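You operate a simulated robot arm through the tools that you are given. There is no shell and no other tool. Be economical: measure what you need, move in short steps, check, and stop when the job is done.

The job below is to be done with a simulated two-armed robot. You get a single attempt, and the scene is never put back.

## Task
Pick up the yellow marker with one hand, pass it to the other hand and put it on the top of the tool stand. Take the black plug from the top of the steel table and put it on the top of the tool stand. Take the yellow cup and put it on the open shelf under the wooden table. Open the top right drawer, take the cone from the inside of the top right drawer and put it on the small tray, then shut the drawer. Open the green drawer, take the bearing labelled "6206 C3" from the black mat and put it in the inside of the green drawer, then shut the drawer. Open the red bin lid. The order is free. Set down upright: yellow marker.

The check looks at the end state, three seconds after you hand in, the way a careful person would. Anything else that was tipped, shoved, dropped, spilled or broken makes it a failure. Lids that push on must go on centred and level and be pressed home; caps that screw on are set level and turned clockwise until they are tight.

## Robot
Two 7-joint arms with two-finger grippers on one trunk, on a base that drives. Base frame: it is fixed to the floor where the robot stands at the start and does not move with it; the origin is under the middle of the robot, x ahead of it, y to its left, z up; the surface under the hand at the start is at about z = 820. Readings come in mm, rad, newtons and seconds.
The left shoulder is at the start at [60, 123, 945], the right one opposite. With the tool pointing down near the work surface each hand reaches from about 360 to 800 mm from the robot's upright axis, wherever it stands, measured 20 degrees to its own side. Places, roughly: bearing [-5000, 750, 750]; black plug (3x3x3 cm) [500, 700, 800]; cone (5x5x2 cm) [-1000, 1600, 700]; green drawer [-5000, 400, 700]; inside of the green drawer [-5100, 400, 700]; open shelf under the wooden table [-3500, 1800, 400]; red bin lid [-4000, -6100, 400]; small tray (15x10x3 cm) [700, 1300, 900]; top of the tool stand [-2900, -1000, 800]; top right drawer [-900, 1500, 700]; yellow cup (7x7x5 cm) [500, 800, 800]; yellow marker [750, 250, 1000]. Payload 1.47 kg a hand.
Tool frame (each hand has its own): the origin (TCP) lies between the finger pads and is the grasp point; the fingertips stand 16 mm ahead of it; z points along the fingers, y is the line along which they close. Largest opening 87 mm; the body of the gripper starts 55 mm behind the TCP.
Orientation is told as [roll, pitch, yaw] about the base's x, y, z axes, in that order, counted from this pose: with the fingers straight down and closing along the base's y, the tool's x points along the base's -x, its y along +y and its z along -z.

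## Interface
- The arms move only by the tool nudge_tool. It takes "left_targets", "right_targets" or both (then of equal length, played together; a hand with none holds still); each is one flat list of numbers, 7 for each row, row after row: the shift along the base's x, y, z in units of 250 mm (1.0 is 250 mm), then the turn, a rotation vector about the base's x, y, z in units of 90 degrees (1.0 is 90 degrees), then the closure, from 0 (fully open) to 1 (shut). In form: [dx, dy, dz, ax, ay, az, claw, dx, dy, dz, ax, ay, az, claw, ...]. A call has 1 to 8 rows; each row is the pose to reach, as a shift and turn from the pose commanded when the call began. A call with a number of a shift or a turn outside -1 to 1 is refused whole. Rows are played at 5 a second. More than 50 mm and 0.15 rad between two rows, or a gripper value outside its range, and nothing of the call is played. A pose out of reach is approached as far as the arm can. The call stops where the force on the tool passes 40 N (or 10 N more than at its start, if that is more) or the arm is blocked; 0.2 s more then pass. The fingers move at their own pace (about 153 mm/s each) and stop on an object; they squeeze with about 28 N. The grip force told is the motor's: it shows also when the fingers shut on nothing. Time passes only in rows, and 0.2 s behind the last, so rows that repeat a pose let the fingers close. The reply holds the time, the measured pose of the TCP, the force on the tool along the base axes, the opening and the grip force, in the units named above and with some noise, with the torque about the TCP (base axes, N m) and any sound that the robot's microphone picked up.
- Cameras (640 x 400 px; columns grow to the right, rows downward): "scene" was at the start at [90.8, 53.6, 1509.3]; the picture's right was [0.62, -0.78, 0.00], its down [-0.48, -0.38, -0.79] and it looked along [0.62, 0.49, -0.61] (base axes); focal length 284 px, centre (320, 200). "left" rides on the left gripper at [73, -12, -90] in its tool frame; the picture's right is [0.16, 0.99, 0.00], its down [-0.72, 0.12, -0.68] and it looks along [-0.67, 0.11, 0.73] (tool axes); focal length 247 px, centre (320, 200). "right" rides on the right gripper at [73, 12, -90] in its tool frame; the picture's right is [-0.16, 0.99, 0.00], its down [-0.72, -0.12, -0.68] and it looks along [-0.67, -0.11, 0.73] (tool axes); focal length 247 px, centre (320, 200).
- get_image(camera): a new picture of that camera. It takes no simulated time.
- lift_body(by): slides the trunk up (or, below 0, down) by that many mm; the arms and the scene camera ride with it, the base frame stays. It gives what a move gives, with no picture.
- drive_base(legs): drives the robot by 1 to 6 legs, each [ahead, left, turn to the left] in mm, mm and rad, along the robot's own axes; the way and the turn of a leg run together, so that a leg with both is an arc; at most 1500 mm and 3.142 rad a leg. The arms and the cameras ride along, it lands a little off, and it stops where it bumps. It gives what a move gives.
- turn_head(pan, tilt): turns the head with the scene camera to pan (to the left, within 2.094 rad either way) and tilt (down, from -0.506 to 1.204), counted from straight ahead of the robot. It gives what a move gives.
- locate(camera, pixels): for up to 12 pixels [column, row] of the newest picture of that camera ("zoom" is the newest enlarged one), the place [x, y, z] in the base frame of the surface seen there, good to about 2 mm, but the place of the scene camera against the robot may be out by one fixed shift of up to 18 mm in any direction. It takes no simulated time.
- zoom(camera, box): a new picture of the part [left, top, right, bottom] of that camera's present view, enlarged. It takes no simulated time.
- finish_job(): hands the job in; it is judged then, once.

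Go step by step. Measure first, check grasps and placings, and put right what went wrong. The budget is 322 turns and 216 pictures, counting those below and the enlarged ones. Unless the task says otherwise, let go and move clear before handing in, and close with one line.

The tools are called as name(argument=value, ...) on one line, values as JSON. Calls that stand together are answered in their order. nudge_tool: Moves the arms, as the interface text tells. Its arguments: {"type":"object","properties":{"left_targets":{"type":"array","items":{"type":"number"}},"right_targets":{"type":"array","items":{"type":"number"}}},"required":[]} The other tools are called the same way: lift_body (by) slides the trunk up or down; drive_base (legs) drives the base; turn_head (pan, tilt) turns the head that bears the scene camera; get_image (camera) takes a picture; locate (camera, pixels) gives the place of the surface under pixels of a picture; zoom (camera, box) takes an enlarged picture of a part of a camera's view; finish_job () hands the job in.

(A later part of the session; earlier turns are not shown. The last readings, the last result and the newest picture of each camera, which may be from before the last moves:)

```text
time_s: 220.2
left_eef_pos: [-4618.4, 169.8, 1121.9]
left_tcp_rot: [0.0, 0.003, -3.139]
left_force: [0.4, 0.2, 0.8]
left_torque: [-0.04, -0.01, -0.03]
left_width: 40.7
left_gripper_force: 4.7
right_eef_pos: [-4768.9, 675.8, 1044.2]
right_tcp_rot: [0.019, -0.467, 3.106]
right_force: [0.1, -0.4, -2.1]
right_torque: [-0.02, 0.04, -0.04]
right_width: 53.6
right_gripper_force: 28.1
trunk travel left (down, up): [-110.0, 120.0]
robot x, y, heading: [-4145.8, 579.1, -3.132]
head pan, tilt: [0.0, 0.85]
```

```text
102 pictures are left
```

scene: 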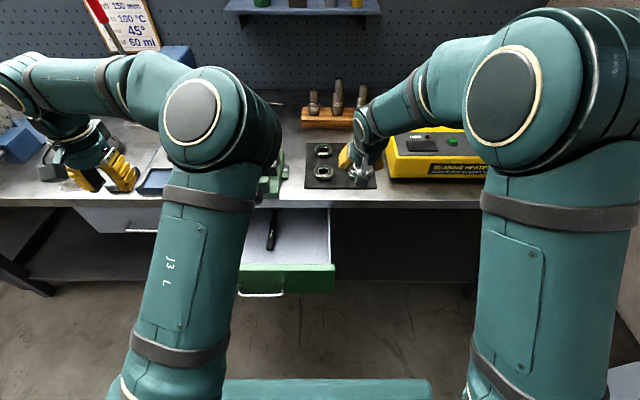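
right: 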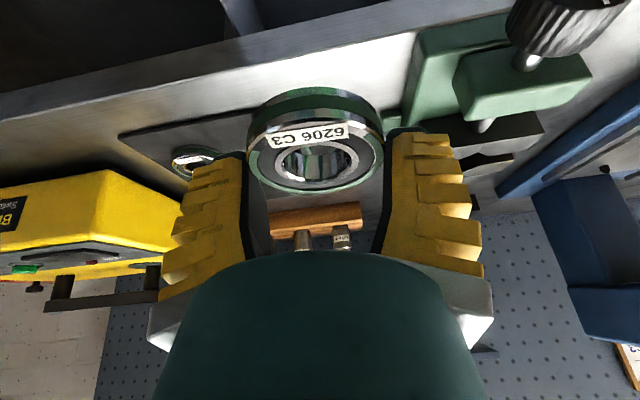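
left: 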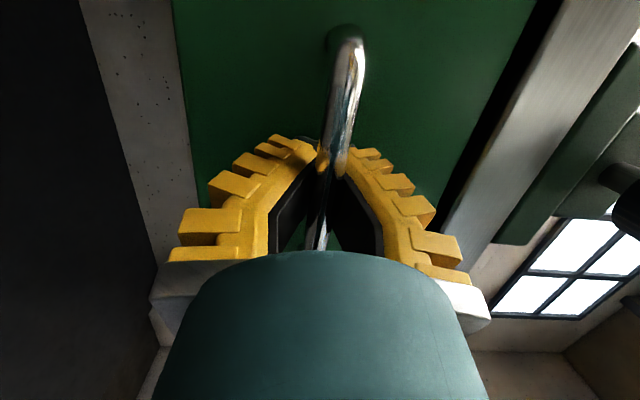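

Left arm is raised out of the way. Move the right hand over the drawer again.

nudge_tool(right_targets=[0.02, -0.16, -0.02, 0, 0, 0, 1, 0.04, -0.32, -0.04, 0, 0, 0.01, 1, 0.06, -0.48, -0.1, 0, 0, 0.02, 1, 0.07, -0.64, -0.18, 0, 0, 0.027, 1, 0.07, -0.64, -0.36, 0, 0, 0.027, 1, 0.07, -0.64, -0.54, 0, 0, 0.027, 1])

get_image(camera="scene")

get_image(camera="right")

```text
time_s: 221.6
left_eef_pos: [-4614.6, 162.9, 1120.7]
left_tcp_rot: [-0.002, 0.005, -3.125]
left_force: [0.1, -0.8, -0.2]
left_torque: [0.02, 0.0, 0.0]
left_width: 40.7
left_gripper_force: 4.2
right_eef_pos: [-4753.9, 521.7, 915.4]
right_tcp_rot: [0.028, -0.474, 3.131]
right_force: [-0.4, -0.1, -1.6]
right_torque: [0.03, -0.03, -0.01]
right_width: 53.5
right_gripper_force: 28.2
trunk travel left (down, up): [-110.0, 120.0]
robot x, y, heading: [-4147.0, 574.9, -3.137]
head pan, tilt: [0.0, 0.85]
```

```text
101 pictures are left
```

scene: 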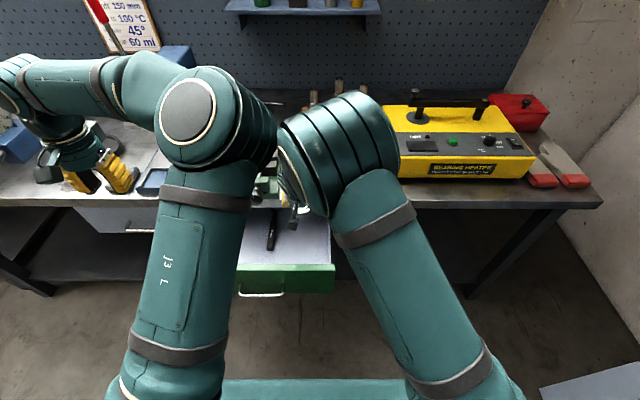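

```text
100 pictures are left
```

right: 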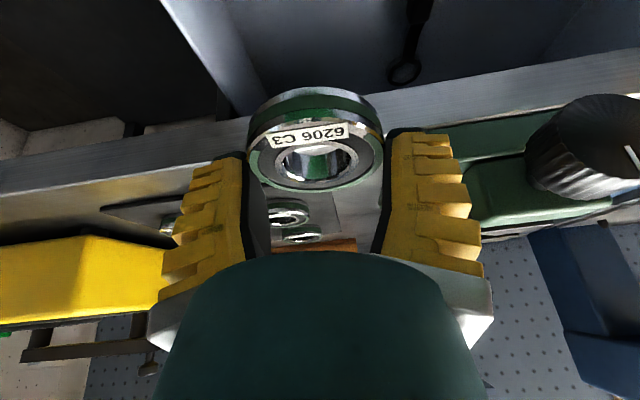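

The elbows touch because the target is on the robot's left. Raise the right hand, shift the base left (−y) 140 mm, and bring the hand back over the spot.

nudge_tool(right_targets=[0, 0.05, 0.18, 0, 0, 0, 1, 0, 0.2, 0.3, 0, 0, 0, 1, 0, 0.35, 0.42, 0, 0, 0, 1, 0, 0.5, 0.5, 0, 0, 0, 1])

drive_base(legs=[[0, 140, -0.004]])

get_image(camera="scene")

```text
time_s: 222.6
left_eef_pos: [-4618.4, 170.6, 1122.7]
left_tcp_rot: [-0.001, 0.002, -3.142]
left_force: [0.0, 0.1, 0.4]
left_torque: [-0.02, 0.01, -0.02]
left_width: 40.8
left_gripper_force: 4.7
right_eef_pos: [-4749.3, 642.6, 1035.0]
right_tcp_rot: [0.019, -0.467, -3.133]
right_force: [-0.4, 0.6, -0.9]
right_torque: [0.01, 0.0, 0.0]
right_width: 53.8
right_gripper_force: 28.1
trunk travel left (down, up): [-110.0, 120.0]
robot x, y, heading: [-4147.4, 576.7, -3.136]
head pan, tilt: [0.0, 0.85]
```

```text
time_s: 224.5
left_eef_pos: [-4619.1, 31.0, 1122.2]
left_tcp_rot: [-0.002, 0.001, 3.139]
left_force: [-0.7, 0.9, -0.7]
left_torque: [0.06, -0.01, -0.03]
left_width: 40.5
left_gripper_force: 4.6
right_eef_pos: [-4750.2, 505.3, 1033.9]
right_tcp_rot: [0.019, -0.468, -3.136]
right_force: [-0.2, 0.0, -2.2]
right_torque: [0.02, 0.02, 0.0]
right_width: 53.4
right_gripper_force: 28.1
trunk travel left (down, up): [-110.0, 120.0]
robot x, y, heading: [-4144.3, 438.2, -3.14]
head pan, tilt: [0.0, 0.85]
```

```text
99 pictures are left
```

scene: 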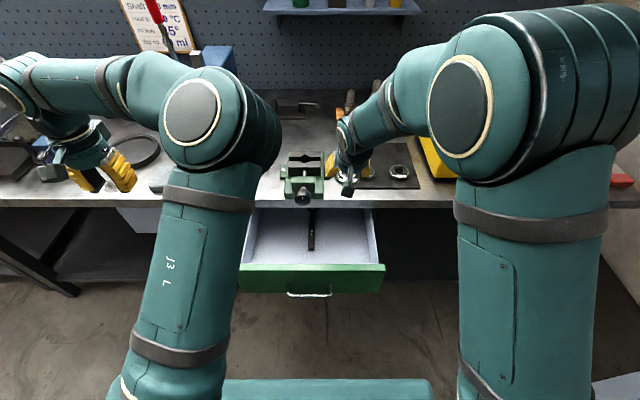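

Clear now. Descend into the drawer.

nudge_tool(right_targets=[0, 0.01, -0.18, 0, 0, 0, 1, 0, 0.01, -0.36, 0, 0, 0, 1, 0, 0.01, -0.54, 0, 0, 0, 1, 0, 0.01, -0.72, 0, 0, 0, 1, 0, 0.01, -0.9, 0, 0, 0, 1, 0, 0.01, -1, 0, 0, 0, 1])

get_image(camera="right")

get_image(camera="scene")

```text
time_s: 225.9
left_eef_pos: [-4618.7, 32.7, 1123.3]
left_tcp_rot: [-0.002, 0.001, 3.141]
left_force: [0.3, 0.3, -0.3]
left_torque: [0.01, 0.0, 0.0]
left_width: 40.7
left_gripper_force: 4.0
right_eef_pos: [-4749.8, 504.5, 785.1]
right_tcp_rot: [0.018, -0.47, -3.137]
right_force: [0.2, -0.1, -1.8]
right_torque: [0.02, 0.02, 0.0]
right_width: 53.1
right_gripper_force: 27.9
trunk travel left (down, up): [-110.0, 120.0]
robot x, y, heading: [-4146.0, 438.3, -3.134]
head pan, tilt: [0.0, 0.85]
```

```text
98 pictures are left
```

right: 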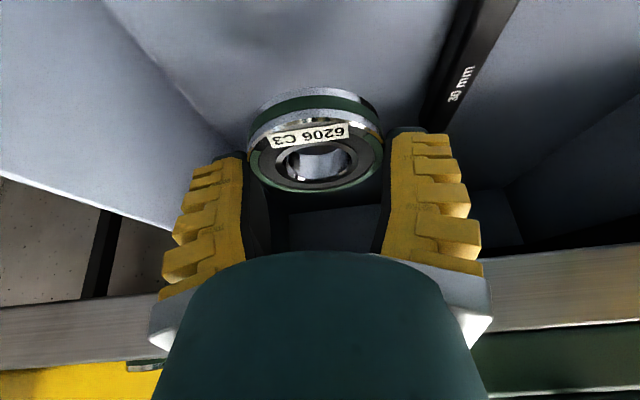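

```text
97 pictures are left
```

scene: 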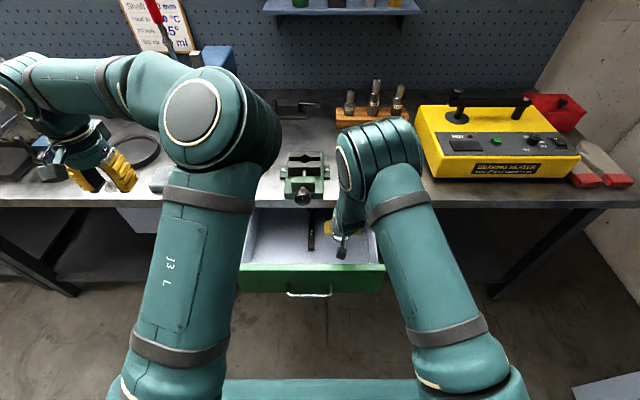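

nudge_tool(right_targets=[0, 0, -0.12, 0, 0, 0, 1, 0, 0, -0.22, 0, 0, 0, 1, 0, 0, -0.28, 0, 0, 0, 1])

get_image(camera="right")

```text
time_s: 226.4
left_eef_pos: [-4618.1, 33.8, 1122.4]
left_tcp_rot: [-0.002, 0.002, 3.14]
left_force: [0.4, -0.1, -0.3]
left_torque: [0.0, -0.03, -0.03]
left_width: 40.8
left_gripper_force: 4.4
right_eef_pos: [-4749.1, 507.2, 751.1]
right_tcp_rot: [0.022, -0.471, -3.137]
right_force: [0.6, 0.3, 14.4]
right_torque: [-0.08, -1.79, 0.14]
right_width: 52.8
right_gripper_force: 27.6
trunk travel left (down, up): [-110.0, 120.0]
robot x, y, heading: [-4144.6, 437.1, -3.142]
head pan, tilt: [0.0, 0.85]
stopped in row 2 (right hand): the force on the tool passed its limit at 74 N (the readings are from after the stop); the commanded pose is now the measured one
```

```text
96 pictures are left
```

right: 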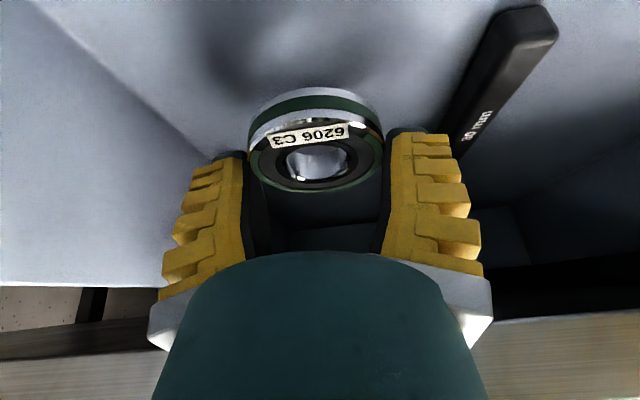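

The hand's camera touched the drawer's front panel (lever ~124 mm behind). Raise 20 mm, shift 38 mm deeper (−x), and descend again.

nudge_tool(right_targets=[0, 0, 0.1, 0, 0, 0, 1, -0.15, 0, 0.1, 0, 0, 0, 1, -0.15, 0, -0.02, 0, 0, 0, 1, -0.15, 0, -0.1, 0, 0, 0, 1])

get_image(camera="right")

```text
time_s: 227.4
left_eef_pos: [-4619.2, 33.6, 1121.0]
left_tcp_rot: [0.0, 0.003, 3.141]
left_force: [0.6, -0.3, -0.1]
left_torque: [0.01, -0.01, 0.02]
left_width: 41.0
left_gripper_force: 4.0
right_eef_pos: [-4786.9, 506.4, 723.7]
right_tcp_rot: [0.02, -0.469, -3.136]
right_force: [-0.5, 0.6, -2.1]
right_torque: [-0.01, 0.0, -0.01]
right_width: 52.8
right_gripper_force: 28.0
trunk travel left (down, up): [-110.0, 120.0]
robot x, y, heading: [-4145.5, 439.2, -3.143]
head pan, tilt: [0.0, 0.85]
```

```text
95 pictures are left
```

right: 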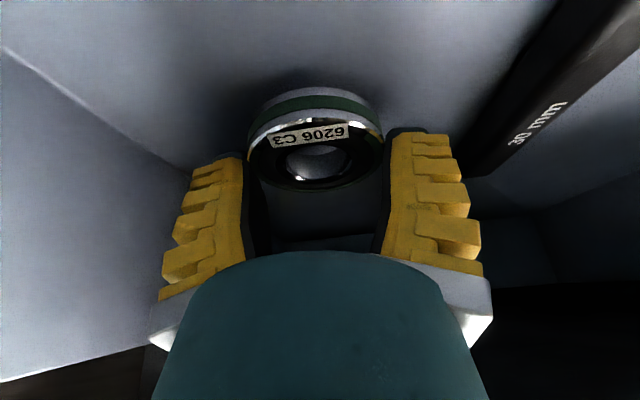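

locate(camera="right", pixels=[[470, 170], [490, 160], [450, 100], [315, 92], [180, 140], [100, 110], [420, 60]])

```text
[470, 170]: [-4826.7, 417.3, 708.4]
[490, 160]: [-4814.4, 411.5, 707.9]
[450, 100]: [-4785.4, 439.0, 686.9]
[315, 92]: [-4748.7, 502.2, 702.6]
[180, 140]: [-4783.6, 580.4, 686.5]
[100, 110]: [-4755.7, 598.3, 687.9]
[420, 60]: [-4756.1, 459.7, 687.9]
```

Floor at 687.5, bearing bottom ≈702. Lower 14 mm.

nudge_tool(right_targets=[0, 0, -0.03, 0, 0, 0, 1, 0, 0, -0.05, 0, 0, 0, 1, 0, 0, -0.058, 0, 0, 0, 1])

```text
time_s: 228.2
left_eef_pos: [-4618.1, 32.9, 1121.3]
left_tcp_rot: [-0.002, 0.0, 3.14]
left_force: [0.4, -0.2, 0.3]
left_torque: [0.04, 0.01, -0.02]
left_width: 40.6
left_gripper_force: 4.3
right_eef_pos: [-4786.1, 505.4, 710.9]
right_tcp_rot: [0.02, -0.473, -3.137]
right_force: [0.1, -0.7, 8.2]
right_torque: [0.09, -0.32, 0.0]
right_width: 55.2
right_gripper_force: 28.5
trunk travel left (down, up): [-110.0, 120.0]
robot x, y, heading: [-4148.5, 443.3, -3.134]
head pan, tilt: [0.0, 0.85]
```

Contact. Open the fingers and withdraw up.

nudge_tool(right_targets=[0, 0, 0, 0, 0, 0, 0.25, 0, 0, 0, 0, 0, 0, 0.15, 0, 0, 0, 0, 0, 0, 0.15, 0.02, 0, 0.08, 0, 0, 0, 0.15, 0.04, 0, 0.24, 0, 0, 0, 0.15, 0.04, 0, 0.42, 0, 0, 0, 0.15, 0.04, 0, 0.6, 0, 0, 0, 0.15, 0.04, 0, 0.78, 0, 0, 0, 0.15])

get_image(camera="right")

```text
time_s: 230.0
left_eef_pos: [-4618.0, 32.5, 1123.0]
left_tcp_rot: [-0.001, 0.001, 3.14]
left_force: [-0.3, 0.0, -0.1]
left_torque: [-0.03, 0.04, -0.02]
left_width: 40.7
left_gripper_force: 4.0
right_eef_pos: [-4777.1, 507.1, 903.4]
right_tcp_rot: [0.019, -0.467, -3.138]
right_force: [-0.1, 0.3, 0.3]
right_torque: [0.01, 0.02, -0.01]
right_width: 76.6
right_gripper_force: 1.6
trunk travel left (down, up): [-110.0, 120.0]
robot x, y, heading: [-4142.7, 437.7, -3.137]
head pan, tilt: [0.0, 0.85]
```

```text
94 pictures are left
```

right: 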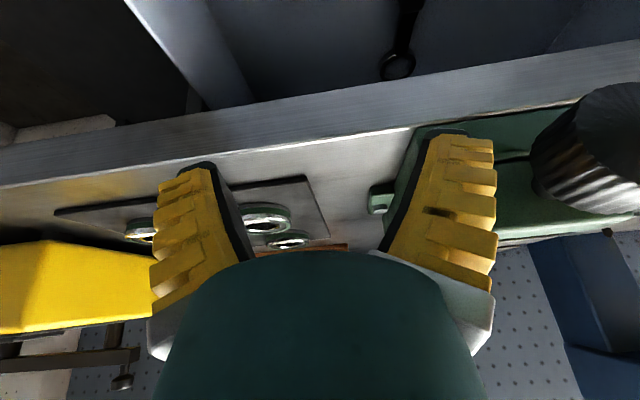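

Released. Now raise, back off, and turn the right hand horizontal to push the drawer shut.

nudge_tool(right_targets=[0, 0, 0.2, 0, 0, 0, 0.3, 0, 0, 0.36, 0, 0, 0, 0.3])

drive_base(legs=[[-210, 0, -0.004]])

nudge_tool(right_targets=[0.05, -0.05, -0.08, 0, 0.088, 0, 0.6, 0.1, -0.1, -0.16, 0, 0.176, 0, 1, 0.15, -0.15, -0.24, 0, 0.264, 0, 1, 0.2, -0.2, -0.32, 0, 0.352, 0, 1, 0.25, -0.25, -0.4, 0, 0.44, 0, 1, 0.3, -0.3, -0.5, 0, 0.528, 0, 1, 0.35, -0.3, -0.6, 0, 0.616, 0, 1, 0.4, -0.35, -0.7, 0, 0.7, 0, 1])

get_image(camera="scene")

```text
time_s: 230.6
left_eef_pos: [-4619.2, 33.0, 1120.9]
left_tcp_rot: [-0.003, 0.0, 3.14]
left_force: [0.4, -0.3, 0.2]
left_torque: [0.05, 0.0, -0.03]
left_width: 40.7
left_gripper_force: 4.4
right_eef_pos: [-4776.1, 507.4, 994.7]
right_tcp_rot: [0.019, -0.468, -3.136]
right_force: [0.4, 0.2, -0.2]
right_torque: [-0.02, 0.07, 0.01]
right_width: 65.4
right_gripper_force: 3.5
trunk travel left (down, up): [-110.0, 120.0]
robot x, y, heading: [-4142.2, 440.5, -3.135]
head pan, tilt: [0.0, 0.85]
```

```text
time_s: 232.3
left_eef_pos: [-4407.2, 32.7, 1122.0]
left_tcp_rot: [0.0, 0.002, 3.141]
left_force: [1.2, -0.8, -0.1]
left_torque: [0.0, -0.02, 0.03]
left_width: 40.7
left_gripper_force: 4.0
right_eef_pos: [-4565.5, 507.8, 995.3]
right_tcp_rot: [0.019, -0.471, -3.135]
right_force: [-0.4, 0.6, -0.6]
right_torque: [-0.04, -0.01, -0.04]
right_width: 65.3
right_gripper_force: 2.6
trunk travel left (down, up): [-110.0, 120.0]
robot x, y, heading: [-3929.6, 440.3, -3.132]
head pan, tilt: [0.0, 0.85]
```

```text
time_s: 233.7
left_eef_pos: [-4361.9, -34.0, 1099.5]
left_tcp_rot: [0.003, 0.059, -2.972]
left_force: [-0.4, 0.3, 0.3]
left_torque: [-0.05, -0.01, -0.03]
left_width: 40.8
left_gripper_force: 4.2
right_eef_pos: [-4498.6, 439.1, 882.9]
right_tcp_rot: [0.118, -1.315, 3.025]
right_force: [1.6, 0.2, 0.0]
right_torque: [0.01, -0.01, 0.02]
right_width: 0.1
right_gripper_force: 27.9
trunk travel left (down, up): [-110.0, 120.0]
robot x, y, heading: [-3933.9, 439.9, -3.137]
head pan, tilt: [0.0, 0.85]
stopped in row 7 (left hand): the arm was blocked; the commanded pose is now the measured one
```

```text
93 pictures are left
```

scene: 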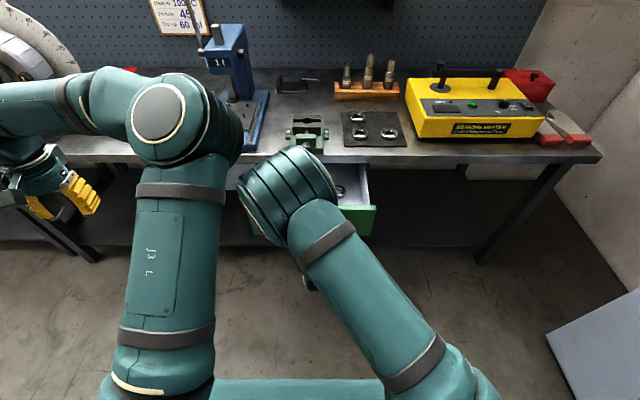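

The elbows met again, so shift the base left 170 mm and move the right hand right, in front of the drawer.

drive_base(legs=[[0, 170, 0]])

nudge_tool(right_targets=[0.05, 0.15, -0.05, 0, 0.04, 0, 1, 0.1, 0.3, -0.1, 0, 0.08, 0, 1, 0.12, 0.45, -0.2, 0, 0.12, 0, 1, 0.12, 0.56, -0.3, 0, 0.16, 0, 1, 0.12, 0.56, -0.38, 0, 0.16, 0, 1])

get_image(camera="scene")

get_image(camera="right")

```text
time_s: 235.8
left_eef_pos: [-4359.5, -197.0, 1098.7]
left_tcp_rot: [0.002, 0.058, -2.968]
left_force: [-0.7, 0.2, -0.5]
left_torque: [0.01, -0.03, -0.01]
left_width: 40.9
left_gripper_force: 4.2
right_eef_pos: [-4498.3, 277.0, 882.5]
right_tcp_rot: [0.11, -1.313, 3.038]
right_force: [0.3, -0.6, 0.4]
right_torque: [0.01, -0.01, -0.01]
right_width: 0.0
right_gripper_force: 28.0
trunk travel left (down, up): [-110.0, 120.0]
robot x, y, heading: [-3937.0, 277.2, -3.128]
head pan, tilt: [0.0, 0.85]
```

```text
time_s: 237.0
left_eef_pos: [-4360.9, -197.8, 1100.8]
left_tcp_rot: [0.003, 0.06, -2.969]
left_force: [-0.3, -0.4, 0.0]
left_torque: [0.03, 0.0, 0.0]
left_width: 40.8
left_gripper_force: 4.1
right_eef_pos: [-4466.4, 416.9, 786.5]
right_tcp_rot: [1.42, -1.543, 1.732]
right_force: [-0.3, 0.1, -0.4]
right_torque: [0.01, -0.02, -0.02]
right_width: 0.0
right_gripper_force: 28.1
trunk travel left (down, up): [-110.0, 120.0]
robot x, y, heading: [-3931.4, 276.4, -3.128]
head pan, tilt: [0.0, 0.85]
```

```text
92 pictures are left
```

scene: 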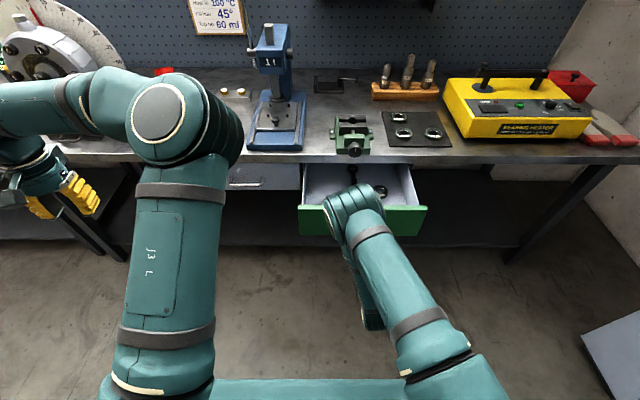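

```text
91 pictures are left
```

right: 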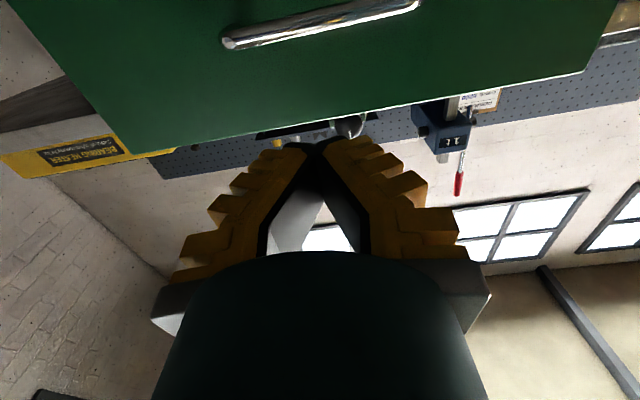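

The hand is level in front of the panel (bearing visible in the drawer at (380,190)). Drive ahead 100 mm, then push with the arm.

drive_base(legs=[[100, 0, 0]])

nudge_tool(right_targets=[-0.12, -0.04, -0.03, 0, 0, 0, 1, -0.24, -0.04, -0.03, 0, 0, 0, 1, -0.36, -0.04, -0.03, 0, 0, 0, 1, -0.48, -0.04, -0.03, 0, 0, 0, 1, -0.6, -0.04, -0.03, 0, 0, 0, 1, -0.72, -0.04, -0.03, 0, 0, 0, 1, -0.8, -0.04, -0.03, 0, 0, 0, 1])

get_image(camera="scene")

```text
time_s: 238.1
left_eef_pos: [-4460.8, -195.8, 1098.3]
left_tcp_rot: [0.003, 0.06, -2.97]
left_force: [-1.0, -0.5, 0.6]
left_torque: [0.03, -0.03, 0.03]
left_width: 40.5
left_gripper_force: 4.7
right_eef_pos: [-4565.9, 417.5, 785.7]
right_tcp_rot: [1.34, -1.545, 1.811]
right_force: [-1.2, -0.7, -0.3]
right_torque: [0.01, 0.02, -0.01]
right_width: 0.2
right_gripper_force: 28.2
trunk travel left (down, up): [-110.0, 120.0]
robot x, y, heading: [-4029.7, 277.3, -3.134]
head pan, tilt: [0.0, 0.85]
```

```text
time_s: 239.7
left_eef_pos: [-4461.3, -198.0, 1099.0]
left_tcp_rot: [0.003, 0.061, -2.968]
left_force: [-0.2, -0.4, -0.3]
left_torque: [0.04, 0.03, -0.02]
left_width: 40.9
left_gripper_force: 3.6
right_eef_pos: [-4765.1, 409.0, 778.1]
right_tcp_rot: [1.4, -1.545, 1.752]
right_force: [0.3, 0.4, -0.1]
right_torque: [-0.01, 0.01, 0.0]
right_width: 0.2
right_gripper_force: 27.4
trunk travel left (down, up): [-110.0, 120.0]
robot x, y, heading: [-4033.4, 276.6, -3.136]
head pan, tilt: [0.0, 0.85]
```

```text
90 pictures are left
```

scene: 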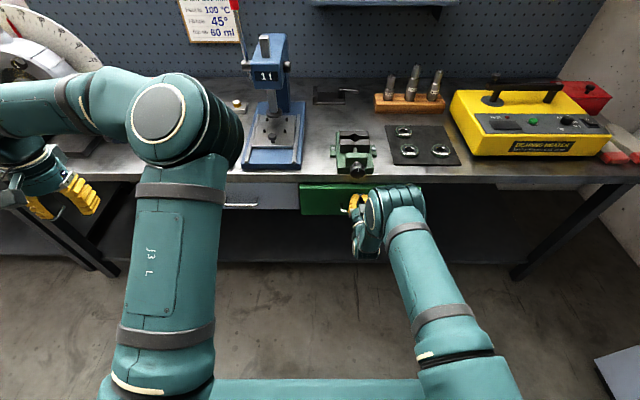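

Drawer is nearly closed. Push the last bit until resistance.

nudge_tool(right_targets=[-0.06, 0, 0, 0, 0, 0, 1, -0.12, 0, 0, 0, 0, 0, 1, -0.18, 0, 0, 0, 0, 0, 1])

zoom(camera="scene", box=[240, 120, 440, 245])

```text
time_s: 240.5
left_eef_pos: [-4459.8, -195.9, 1100.0]
left_tcp_rot: [0.002, 0.059, -2.971]
left_force: [-0.9, 0.5, 0.2]
left_torque: [0.04, -0.09, -0.02]
left_width: 40.9
left_gripper_force: 4.1
right_eef_pos: [-4797.0, 407.3, 775.7]
right_tcp_rot: [1.251, -1.544, 1.9]
right_force: [28.4, 1.3, 12.2]
right_torque: [0.04, 0.41, -0.11]
right_width: 6.0
right_gripper_force: 28.7
trunk travel left (down, up): [-110.0, 120.0]
robot x, y, heading: [-4037.6, 276.6, -3.134]
head pan, tilt: [0.0, 0.85]
stopped in row 3 (right hand): the force on the tool passed its limit at 49 N (the readings are from after the stop); the commanded pose is now the measured one
```

```text
3.20 times, centred on (340, 182) of scene
```

zoom: 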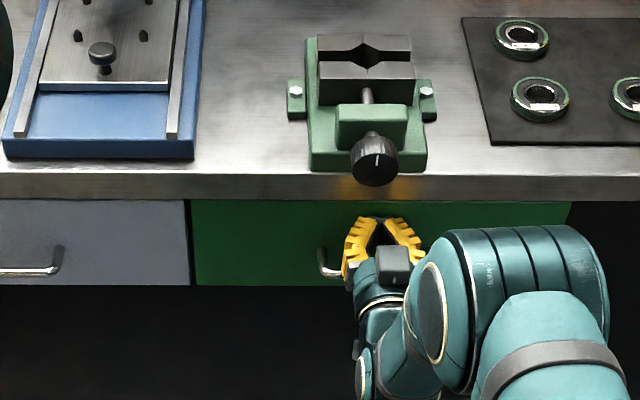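

Drawer is shut (panel at ≈ −4813, 28 N resistance). Back off, and turn toward the red bin (heading −y).

nudge_tool(right_targets=[0.1, 0, 0, 0, 0, 0, 1, 0.24, 0, 0, 0, 0, 0, 1])

drive_base(legs=[[-350, 0, 0], [0, 0, 1.564]])

turn_head(pan=0, tilt=0.3)

get_image(camera="scene")

turn_head(pan=-1.57, tilt=0.6)

get_image(camera="scene")

```text
time_s: 241.1
left_eef_pos: [-4460.0, -196.4, 1098.4]
left_tcp_rot: [0.003, 0.058, -2.972]
left_force: [0.0, -0.5, -0.4]
left_torque: [-0.01, 0.02, -0.01]
left_width: 40.6
left_gripper_force: 4.3
right_eef_pos: [-4737.9, 407.1, 772.8]
right_tcp_rot: [1.165, -1.543, 1.982]
right_force: [-0.7, 0.7, 0.4]
right_torque: [-0.02, 0.02, 0.0]
right_width: 0.0
right_gripper_force: 27.9
trunk travel left (down, up): [-110.0, 120.0]
robot x, y, heading: [-4031.7, 276.1, -3.135]
head pan, tilt: [0.0, 0.85]
```

```text
time_s: 247.1
left_eef_pos: [-3219.3, -160.5, 1099.3]
left_tcp_rot: [0.0, 0.059, -1.425]
left_force: [-1.5, -1.0, 0.2]
left_torque: [0.01, -0.01, 0.02]
left_width: 40.6
left_gripper_force: 4.7
right_eef_pos: [-3832.4, -421.8, 773.2]
right_tcp_rot: [1.162, -1.543, -2.752]
right_force: [-1.0, -0.2, -0.6]
right_torque: [0.03, 0.01, -0.03]
right_width: 0.0
right_gripper_force: 27.9
trunk travel left (down, up): [-110.0, 120.0]
robot x, y, heading: [-3683.7, 284.6, -1.591]
head pan, tilt: [0.0, 0.85]
```

```text
time_s: 248.1
left_eef_pos: [-3218.7, -160.0, 1098.4]
left_tcp_rot: [0.002, 0.06, -1.427]
left_force: [0.9, 0.1, -0.6]
left_torque: [-0.01, 0.01, -0.01]
left_width: 40.9
left_gripper_force: 4.6
right_eef_pos: [-3831.4, -420.9, 773.2]
right_tcp_rot: [1.165, -1.543, -2.751]
right_force: [0.3, 0.4, -0.3]
right_torque: [0.03, 0.0, 0.0]
right_width: 0.0
right_gripper_force: 27.9
trunk travel left (down, up): [-110.0, 120.0]
robot x, y, heading: [-3684.5, 278.9, -1.589]
head pan, tilt: [0.0, 0.3]
```

```text
88 pictures are left
```

scene: 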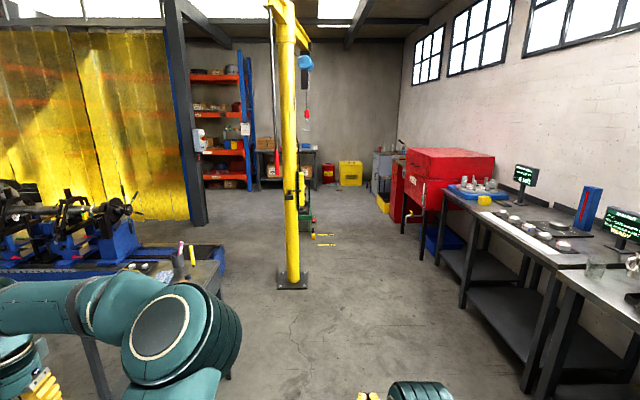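

```text
time_s: 249.7
left_eef_pos: [-3219.0, -159.4, 1099.7]
left_tcp_rot: [0.004, 0.06, -1.427]
left_force: [0.0, -0.1, 0.9]
left_torque: [0.04, -0.02, -0.01]
left_width: 40.7
left_gripper_force: 4.1
right_eef_pos: [-3831.6, -422.6, 772.2]
right_tcp_rot: [1.167, -1.543, -2.753]
right_force: [0.4, 0.5, 1.1]
right_torque: [0.01, 0.01, -0.04]
right_width: 0.0
right_gripper_force: 27.9
trunk travel left (down, up): [-110.0, 120.0]
robot x, y, heading: [-3680.0, 280.7, -1.589]
head pan, tilt: [-1.571, 0.6]
```

```text
87 pictures are left
```

scene: 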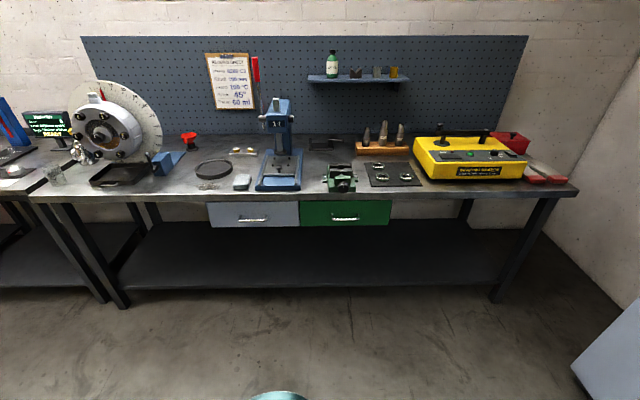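

Drawer shut and marker standing. The small red bin is at the far end (328,172). Drive there along x≈−4060.

drive_base(legs=[[0, -380, 0.019], [1500, 0, 0], [1500, 0, 0], [1300, 0, 0]])

turn_head(pan=0, tilt=0.4)

get_image(camera="scene")

```text
time_s: 273.9
left_eef_pos: [-3711.8, -4510.7, 1099.0]
left_tcp_rot: [0.003, 0.06, -1.453]
left_force: [0.0, 0.8, 0.0]
left_torque: [0.0, -0.04, 0.01]
left_width: 40.7
left_gripper_force: 4.9
right_eef_pos: [-4329.7, -4756.6, 772.9]
right_tcp_rot: [1.156, -1.544, -2.77]
right_force: [0.1, 0.6, 0.0]
right_torque: [0.01, -0.01, -0.01]
right_width: 0.0
right_gripper_force: 28.4
trunk travel left (down, up): [-110.0, 120.0]
robot x, y, heading: [-4163.9, -4056.2, -1.621]
head pan, tilt: [-1.571, 0.6]
```

```text
time_s: 275.6
left_eef_pos: [-3711.0, -4510.0, 1098.0]
left_tcp_rot: [0.004, 0.061, -1.454]
left_force: [0.1, -0.3, -0.2]
left_torque: [0.03, 0.02, 0.01]
left_width: 40.7
left_gripper_force: 3.8
right_eef_pos: [-4330.8, -4756.9, 773.2]
right_tcp_rot: [1.162, -1.543, -2.777]
right_force: [-0.2, 0.9, -0.1]
right_torque: [0.0, 0.01, 0.04]
right_width: 0.0
right_gripper_force: 28.0
trunk travel left (down, up): [-110.0, 120.0]
robot x, y, heading: [-4164.3, -4054.7, -1.617]
head pan, tilt: [0.0, 0.4]
```

```text
86 pictures are left
```

scene: 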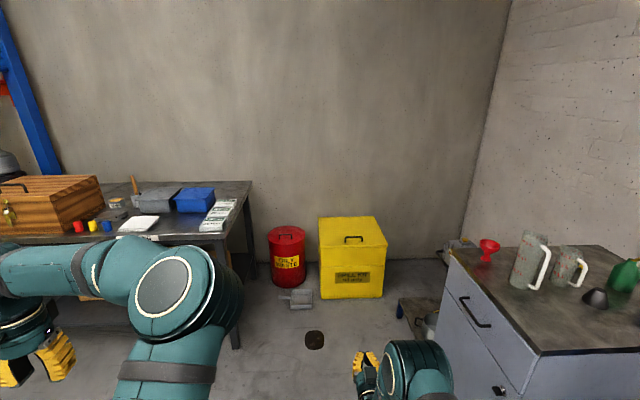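

The red oily-waste bin with lid and a foot pedal is at (287,255). Zoom in.

zoom(camera="scene", box=[240, 215, 352, 315])

locate(camera="zoom", pixels=[[250, 90], [240, 75], [185, 80], [305, 75], [245, 50], [200, 150], [270, 310], [220, 280], [245, 110], [255, 88]])

```text
4.00 times, centred on (296, 265) of scene
```

zoom: 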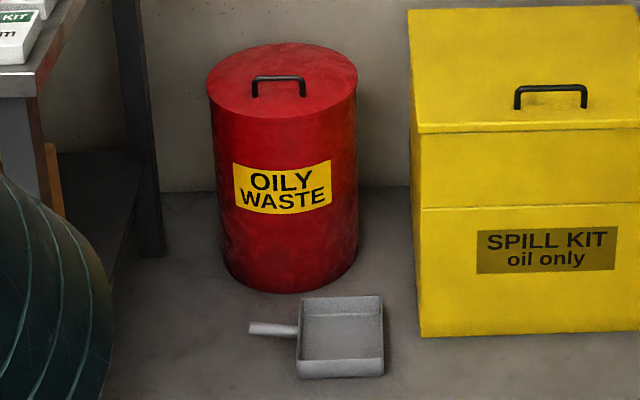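

```text
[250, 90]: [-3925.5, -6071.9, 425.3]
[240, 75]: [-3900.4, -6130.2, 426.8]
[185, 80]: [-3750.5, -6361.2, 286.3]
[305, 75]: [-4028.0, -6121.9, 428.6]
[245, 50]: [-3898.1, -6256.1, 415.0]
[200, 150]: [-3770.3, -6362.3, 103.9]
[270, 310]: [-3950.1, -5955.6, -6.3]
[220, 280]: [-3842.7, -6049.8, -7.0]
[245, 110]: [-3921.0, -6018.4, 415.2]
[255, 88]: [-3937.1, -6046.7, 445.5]
```

locate(camera="zoom", pixels=[[285, 44], [285, 116], [209, 85], [356, 82], [256, 78], [304, 78], [280, 77], [252, 330], [300, 375], [383, 370], [380, 298], [420, 335]])

```text
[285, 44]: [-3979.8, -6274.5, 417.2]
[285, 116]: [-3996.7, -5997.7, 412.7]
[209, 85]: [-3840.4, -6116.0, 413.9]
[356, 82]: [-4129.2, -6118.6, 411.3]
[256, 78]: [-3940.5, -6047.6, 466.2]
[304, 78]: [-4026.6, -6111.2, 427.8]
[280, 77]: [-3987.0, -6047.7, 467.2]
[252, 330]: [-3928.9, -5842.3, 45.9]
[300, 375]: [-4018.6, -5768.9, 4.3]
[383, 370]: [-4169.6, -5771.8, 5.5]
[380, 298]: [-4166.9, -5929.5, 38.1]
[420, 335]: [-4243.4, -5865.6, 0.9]
```

The bin: lid centre (−3999,−6136), handle bar at (−4000,−6048,474), hinge apparently at the back; a dustpan lies in front (y −5769…−5930). I'll drive nearer to y≈−5330 and look down to judge base clearance.

drive_base(legs=[[1000, 60, 0.046], [270, 0, 0]])

turn_head(pan=0, tilt=1.15)

get_image(camera="scene")

```text
time_s: 282.2
left_eef_pos: [-3671.6, -5759.7, 1099.3]
left_tcp_rot: [0.002, 0.058, -1.421]
left_force: [-0.1, -0.3, -0.3]
left_torque: [0.05, -0.01, 0.01]
left_width: 40.7
left_gripper_force: 4.3
right_eef_pos: [-4280.8, -6026.2, 772.6]
right_tcp_rot: [1.136, -1.543, -2.715]
right_force: [-0.3, 0.7, -0.7]
right_torque: [0.0, -0.03, 0.01]
right_width: 0.0
right_gripper_force: 28.2
trunk travel left (down, up): [-110.0, 120.0]
robot x, y, heading: [-4137.4, -5323.1, -1.586]
head pan, tilt: [0.0, 0.4]
```

```text
time_s: 283.3
left_eef_pos: [-3670.5, -5758.7, 1098.1]
left_tcp_rot: [0.005, 0.061, -1.422]
left_force: [0.0, -0.3, 0.3]
left_torque: [-0.03, 0.01, -0.02]
left_width: 40.7
left_gripper_force: 4.4
right_eef_pos: [-4281.6, -6025.8, 774.5]
right_tcp_rot: [1.16, -1.544, -2.741]
right_force: [-0.3, 0.5, -0.3]
right_torque: [0.01, 0.02, -0.03]
right_width: 0.0
right_gripper_force: 27.5
trunk travel left (down, up): [-110.0, 120.0]
robot x, y, heading: [-4141.0, -5320.5, -1.583]
head pan, tilt: [0.0, 1.15]
```

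```text
84 pictures are left
```

scene: 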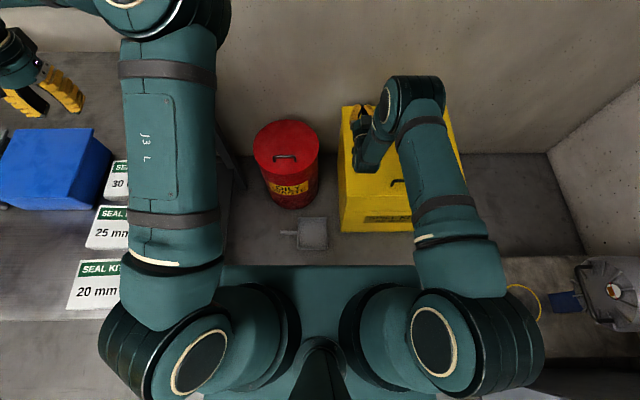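

locate(camera="scene", pixels=[[320, 262], [320, 270], [260, 262], [400, 272], [311, 248], [285, 158], [272, 156], [298, 158], [320, 290], [300, 232]])

```text
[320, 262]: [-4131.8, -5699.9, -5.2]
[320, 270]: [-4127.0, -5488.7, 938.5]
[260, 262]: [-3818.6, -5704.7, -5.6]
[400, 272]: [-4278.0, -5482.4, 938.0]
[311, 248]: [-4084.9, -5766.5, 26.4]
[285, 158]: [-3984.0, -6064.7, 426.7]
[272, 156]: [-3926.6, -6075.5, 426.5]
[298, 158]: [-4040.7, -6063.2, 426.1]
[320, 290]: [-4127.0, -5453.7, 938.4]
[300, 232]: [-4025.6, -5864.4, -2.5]
```

Trunk front is 168 mm ahead at shoulder level; I'll move 110 mm ahead and 60 left (robot y≈−5430), staying clear of the dustpan, then bring the left hand (yawed 90°) above the handle.

drive_base(legs=[[110, 60, 0.012]])

nudge_tool(left_targets=[-0.112, -0.04, 0, -0.005, 0, 0.0905, 0.3, -0.224, -0.08, 0, -0.01, 0, 0.181, 0.3, -0.336, -0.12, 0, -0.015, 0, 0.2715, 0.3, -0.448, -0.16, 0, -0.02, 0, 0.362, 0.3, -0.56, -0.2, 0, -0.025, 0, 0.4525, 0.3, -0.672, -0.24, 0, -0.03, 0, 0.543, 0.3, -0.784, -0.28, 0, -0.035, 0, 0.6335, 0.3, -0.9, -0.3, 0, -0.038, 0, 0.724, 0.3])

get_image(camera="scene")

```text
time_s: 284.6
left_eef_pos: [-3607.3, -5867.7, 1097.6]
left_tcp_rot: [0.001, 0.06, -1.409]
left_force: [0.1, -0.2, -0.2]
left_torque: [0.05, 0.01, 0.04]
left_width: 40.6
left_gripper_force: 4.4
right_eef_pos: [-4212.7, -6141.0, 772.1]
right_tcp_rot: [1.111, -1.543, -2.682]
right_force: [-0.4, -0.6, 0.6]
right_torque: [-0.01, 0.02, 0.04]
right_width: 0.0
right_gripper_force: 28.2
trunk travel left (down, up): [-110.0, 120.0]
robot x, y, heading: [-4076.1, -5436.2, -1.569]
head pan, tilt: [0.0, 1.15]
```

```text
time_s: 286.4
left_eef_pos: [-3797.0, -5886.6, 1092.8]
left_tcp_rot: [-0.041, 0.016, -0.277]
left_force: [0.2, 1.7, -0.9]
left_torque: [-0.03, 0.0, -0.02]
left_width: 65.6
left_gripper_force: 3.1
left hand out of reach, approached as far as the arm can: row 7, 8
right_eef_pos: [-4214.5, -6139.3, 774.7]
right_tcp_rot: [1.201, -1.543, -2.77]
right_force: [-0.5, 0.4, 1.3]
right_torque: [-0.02, 0.0, 0.01]
right_width: 0.0
right_gripper_force: 28.1
trunk travel left (down, up): [-110.0, 120.0]
robot x, y, heading: [-4075.1, -5435.1, -1.571]
head pan, tilt: [0.0, 1.15]
```

```text
83 pictures are left
```

scene: 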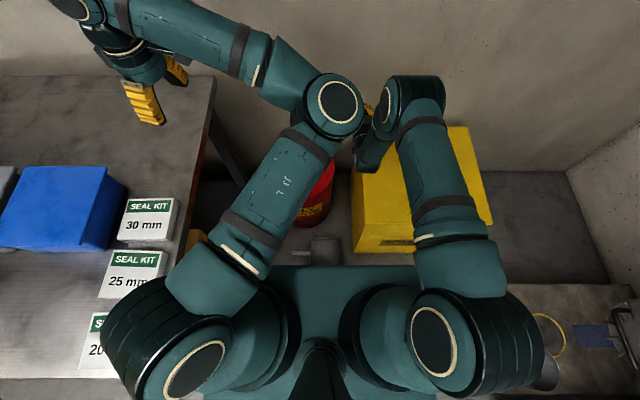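

The left elbow folds inward and blocks the bin. I'll move the left hand back out and use the right hand for the handle instead (turn it to point down, closing along y).

nudge_tool(left_targets=[0.15, 0.02, 0.05, 0, 0, -0.06, 0.3, 0.3, 0.04, 0.1, 0, 0, -0.12, 0.3, 0.45, 0.06, 0.15, 0, 0, -0.18, 0.3, 0.6, 0.08, 0.2, 0, 0, -0.24, 0.3, 0.75, 0.1, 0.2, 0, 0, -0.3, 0.3, 0.85, 0.12, 0.2, 0, 0, -0.36, 0.3])

nudge_tool(right_targets=[0, 0.05, 0.04, 0.0481, -0.0481, -0.0481, 0.5, 0, 0.1, 0.08, 0.0962, -0.0962, -0.0962, 0.3, 0, 0.15, 0.12, 0.1443, -0.1443, -0.1443, 0.3, 0, 0.2, 0.16, 0.1924, -0.1924, -0.1924, 0.3, 0, 0.25, 0.16, 0.2405, -0.2405, -0.2405, 0.3, 0, 0.3, 0.16, 0.2887, -0.2887, -0.2887, 0.3, 0, 0.3, 0.16, 0.3368, -0.3368, -0.3368, 0.3, 0, 0.3, 0.16, 0.3849, -0.3849, -0.3849, 0.3])

nudge_tool(right_targets=[0, 0, 0, 0.0481, -0.0481, -0.0481, 0.3, 0, 0, 0, 0.0962, -0.0962, -0.0962, 0.3, 0, 0, 0, 0.1443, -0.1443, -0.1443, 0.3, 0, 0, 0, 0.1924, -0.1924, -0.1924, 0.3, 0, 0, 0, 0.2405, -0.2405, -0.2405, 0.3, 0, 0, 0, 0.2887, -0.2887, -0.2887, 0.3, 0, 0, 0, 0.3368, -0.3368, -0.3368, 0.3, 0, 0, 0, 0.3849, -0.3849, -0.3849, 0.3])

get_image(camera="scene")

```text
time_s: 287.8
left_eef_pos: [-3583.9, -5857.8, 1140.9]
left_tcp_rot: [-0.035, 0.017, -0.839]
left_force: [0.7, 0.0, 0.2]
left_torque: [-0.02, 0.04, -0.01]
left_width: 65.4
left_gripper_force: 3.5
right_eef_pos: [-4213.0, -6140.7, 772.9]
right_tcp_rot: [1.151, -1.544, -2.72]
right_force: [-1.3, -0.6, 0.2]
right_torque: [0.01, 0.0, -0.04]
right_width: 0.0
right_gripper_force: 28.3
trunk travel left (down, up): [-110.0, 120.0]
robot x, y, heading: [-4077.8, -5435.7, -1.571]
head pan, tilt: [0.0, 1.15]
```

```text
time_s: 289.6
left_eef_pos: [-3584.6, -5858.2, 1142.2]
left_tcp_rot: [-0.034, 0.018, -0.837]
left_force: [0.4, -0.1, -0.2]
left_torque: [0.02, 0.01, 0.01]
left_width: 65.5
left_gripper_force: 3.0
right_eef_pos: [-4212.7, -6066.4, 813.7]
right_tcp_rot: [0.481, -0.708, -2.702]
right_force: [-0.6, 0.6, 0.0]
right_torque: [-0.05, 0.02, 0.03]
right_width: 65.4
right_gripper_force: 3.6
trunk travel left (down, up): [-110.0, 120.0]
robot x, y, heading: [-4077.7, -5431.3, -1.572]
head pan, tilt: [0.0, 1.15]
```

```text
time_s: 291.4
left_eef_pos: [-3584.2, -5857.7, 1140.9]
left_tcp_rot: [-0.034, 0.017, -0.836]
left_force: [0.1, 0.3, -0.6]
left_torque: [-0.03, -0.01, 0.0]
left_width: 65.4
left_gripper_force: 3.2
right_eef_pos: [-4214.8, -6065.2, 812.6]
right_tcp_rot: [0.0, 0.012, 3.116]
right_force: [-1.3, -0.4, -0.4]
right_torque: [0.0, 0.02, 0.04]
right_width: 65.3
right_gripper_force: 2.9
trunk travel left (down, up): [-110.0, 120.0]
robot x, y, heading: [-4078.5, -5433.5, -1.572]
head pan, tilt: [0.0, 1.15]
```

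```text
82 pictures are left
```

scene: 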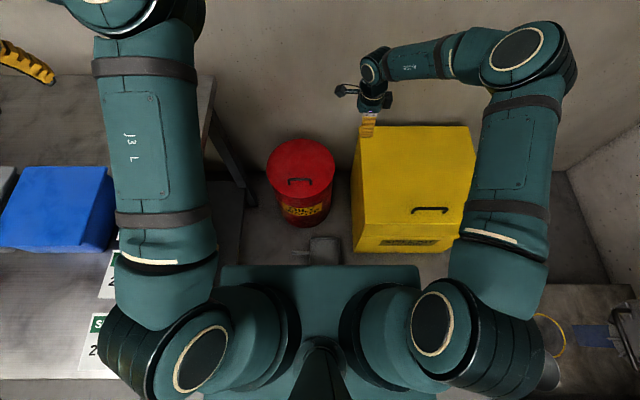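

The right arm is well placed. Lower the trunk 100 mm and move over the handle.

lift_body(by=-100)

nudge_tool(right_targets=[0.17, 0.01, -0.05, 0, 0, 0, 0.4, 0.34, 0.02, -0.1, 0, 0, 0.005, 0.4, 0.51, 0.03, -0.15, 0, 0, 0.01, 0.4, 0.68, 0.05, -0.2, 0, 0, 0.016, 0.4, 0.85, 0.07, -0.25, 0, 0, 0.016, 0.4, 0.85, 0.07, -0.4, 0, 0, 0.016, 0.4])

get_image(camera="right")

get_image(camera="scene")

```text
time_s: 292.8
left_eef_pos: [-3584.0, -5857.2, 1042.4]
left_tcp_rot: [-0.034, 0.016, -0.837]
left_force: [0.4, -0.3, 0.0]
left_torque: [0.03, 0.02, 0.02]
left_width: 65.8
left_gripper_force: 3.5
right_eef_pos: [-4214.1, -6065.4, 713.8]
right_tcp_rot: [0.002, 0.013, 3.114]
right_force: [-0.5, -0.5, 0.1]
right_torque: [-0.04, -0.01, -0.02]
right_width: 65.2
right_gripper_force: 3.2
trunk travel left (down, up): [-10.0, 220.0]
robot x, y, heading: [-4077.6, -5434.3, -1.569]
head pan, tilt: [0.0, 1.15]
```

```text
time_s: 294.1
left_eef_pos: [-3584.7, -5857.2, 1041.7]
left_tcp_rot: [-0.034, 0.017, -0.838]
left_force: [0.7, -0.9, -0.7]
left_torque: [0.0, 0.01, 0.02]
left_width: 65.4
left_gripper_force: 3.4
right_eef_pos: [-4002.5, -6047.6, 612.0]
right_tcp_rot: [0.002, 0.011, 3.14]
right_force: [-0.4, -0.7, -1.1]
right_torque: [-0.01, 0.01, -0.04]
right_width: 57.2
right_gripper_force: 3.8
trunk travel left (down, up): [-10.0, 220.0]
robot x, y, heading: [-4082.0, -5434.1, -1.569]
head pan, tilt: [0.0, 1.15]
```

```text
81 pictures are left
```

right: 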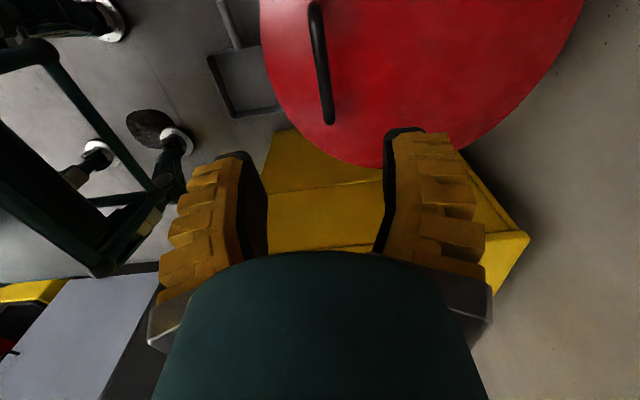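

```text
80 pictures are left
```

scene: 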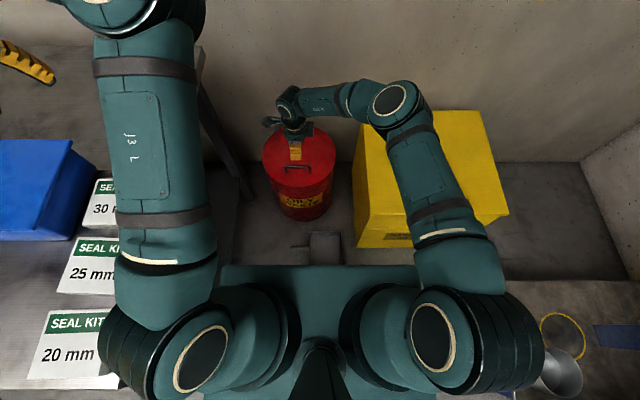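

locate(camera="right", pixels=[[315, 10], [320, 50], [326, 95], [328, 118], [350, 80], [290, 80], [230, 100], [165, 140], [185, 150], [270, 60]])

```text
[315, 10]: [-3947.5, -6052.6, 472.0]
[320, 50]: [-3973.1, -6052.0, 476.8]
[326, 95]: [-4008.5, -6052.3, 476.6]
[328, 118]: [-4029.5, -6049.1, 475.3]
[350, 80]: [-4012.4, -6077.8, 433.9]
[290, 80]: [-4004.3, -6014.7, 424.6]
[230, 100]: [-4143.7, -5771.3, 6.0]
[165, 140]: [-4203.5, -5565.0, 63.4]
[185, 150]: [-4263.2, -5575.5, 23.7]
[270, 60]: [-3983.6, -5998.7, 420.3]
```

The base front is only ~150 mm ahead of its centre, so I can go 110 mm nearer. Drive, then position over the bar (−3988,−6051) and descend.

drive_base(legs=[[110, 0, 0]])

nudge_tool(right_targets=[0.03, 0.16, 0, 0, 0, 0, 0.4, 0.05, 0.32, 0, 0, 0, 0, 0.4, 0.06, 0.428, 0, 0, 0, 0, 0.4, 0.06, 0.428, -0.16, 0, 0, 0, 0.4, 0.06, 0.428, -0.3, 0, 0, 0, 0.5, 0.06, 0.428, -0.3, 0, 0, 0, 0.6])

get_image(camera="right")

locate(camera="right", pixels=[[318, 60], [322, 90]])

```text
time_s: 295.4
left_eef_pos: [-3585.1, -5971.5, 1040.8]
left_tcp_rot: [-0.035, 0.018, -0.84]
left_force: [0.1, -0.8, 0.7]
left_torque: [0.04, 0.02, 0.01]
left_width: 65.2
left_gripper_force: 3.2
right_eef_pos: [-4004.7, -6160.9, 612.0]
right_tcp_rot: [0.002, 0.011, 3.137]
right_force: [-0.6, -0.7, -0.6]
right_torque: [-0.01, -0.01, 0.02]
right_width: 57.7
right_gripper_force: 3.3
trunk travel left (down, up): [-10.0, 220.0]
robot x, y, heading: [-4078.9, -5543.5, -1.575]
head pan, tilt: [0.0, 1.15]
```

```text
time_s: 296.8
left_eef_pos: [-3585.6, -5970.2, 1042.7]
left_tcp_rot: [-0.035, 0.018, -0.84]
left_force: [-0.4, 0.0, 0.0]
left_torque: [-0.01, -0.03, 0.02]
left_width: 65.4
left_gripper_force: 3.1
right_eef_pos: [-3989.6, -6051.7, 537.4]
right_tcp_rot: [0.001, 0.011, 3.139]
right_force: [0.7, 0.0, -0.4]
right_torque: [0.0, -0.01, -0.03]
right_width: 40.8
right_gripper_force: 4.8
trunk travel left (down, up): [-10.0, 220.0]
robot x, y, heading: [-4076.2, -5545.9, -1.573]
head pan, tilt: [0.0, 1.15]
```

```text
79 pictures are left
```

right: 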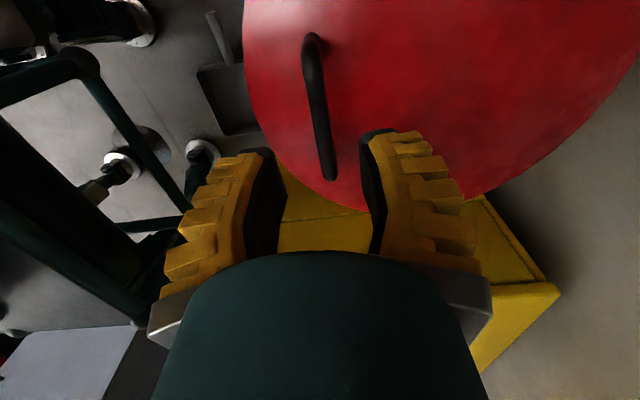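

```text
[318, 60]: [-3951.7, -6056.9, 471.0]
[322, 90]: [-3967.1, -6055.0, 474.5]
```

Descend around the bar and close.

nudge_tool(right_targets=[0, -0.004, -0.15, 0, 0, 0, 0.6, 0, -0.004, -0.29, 0, 0, 0, 0.6, 0, -0.004, -0.29, 0, 0, 0, 0.8, 0, -0.004, -0.29, 0, 0, 0, 1, 0, -0.004, -0.29, 0, 0, 0, 1])

get_image(camera="right")

```text
time_s: 297.9
left_eef_pos: [-3585.0, -5970.8, 1041.6]
left_tcp_rot: [-0.034, 0.017, -0.838]
left_force: [0.4, 0.3, 0.3]
left_torque: [0.0, -0.01, 0.03]
left_width: 65.4
left_gripper_force: 3.7
right_eef_pos: [-3989.8, -6053.1, 464.7]
right_tcp_rot: [0.004, 0.014, 3.139]
right_force: [0.0, -7.3, -3.4]
right_torque: [0.03, 0.04, 0.0]
right_width: 5.8
right_gripper_force: 29.5
trunk travel left (down, up): [-10.0, 220.0]
robot x, y, heading: [-4080.4, -5549.6, -1.575]
head pan, tilt: [0.0, 1.15]
```

```text
78 pictures are left
```

right: 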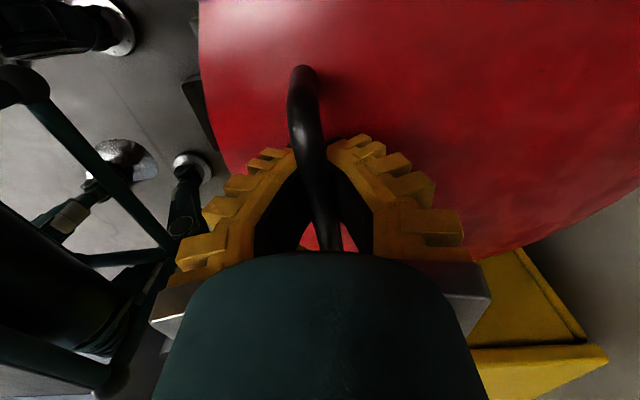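

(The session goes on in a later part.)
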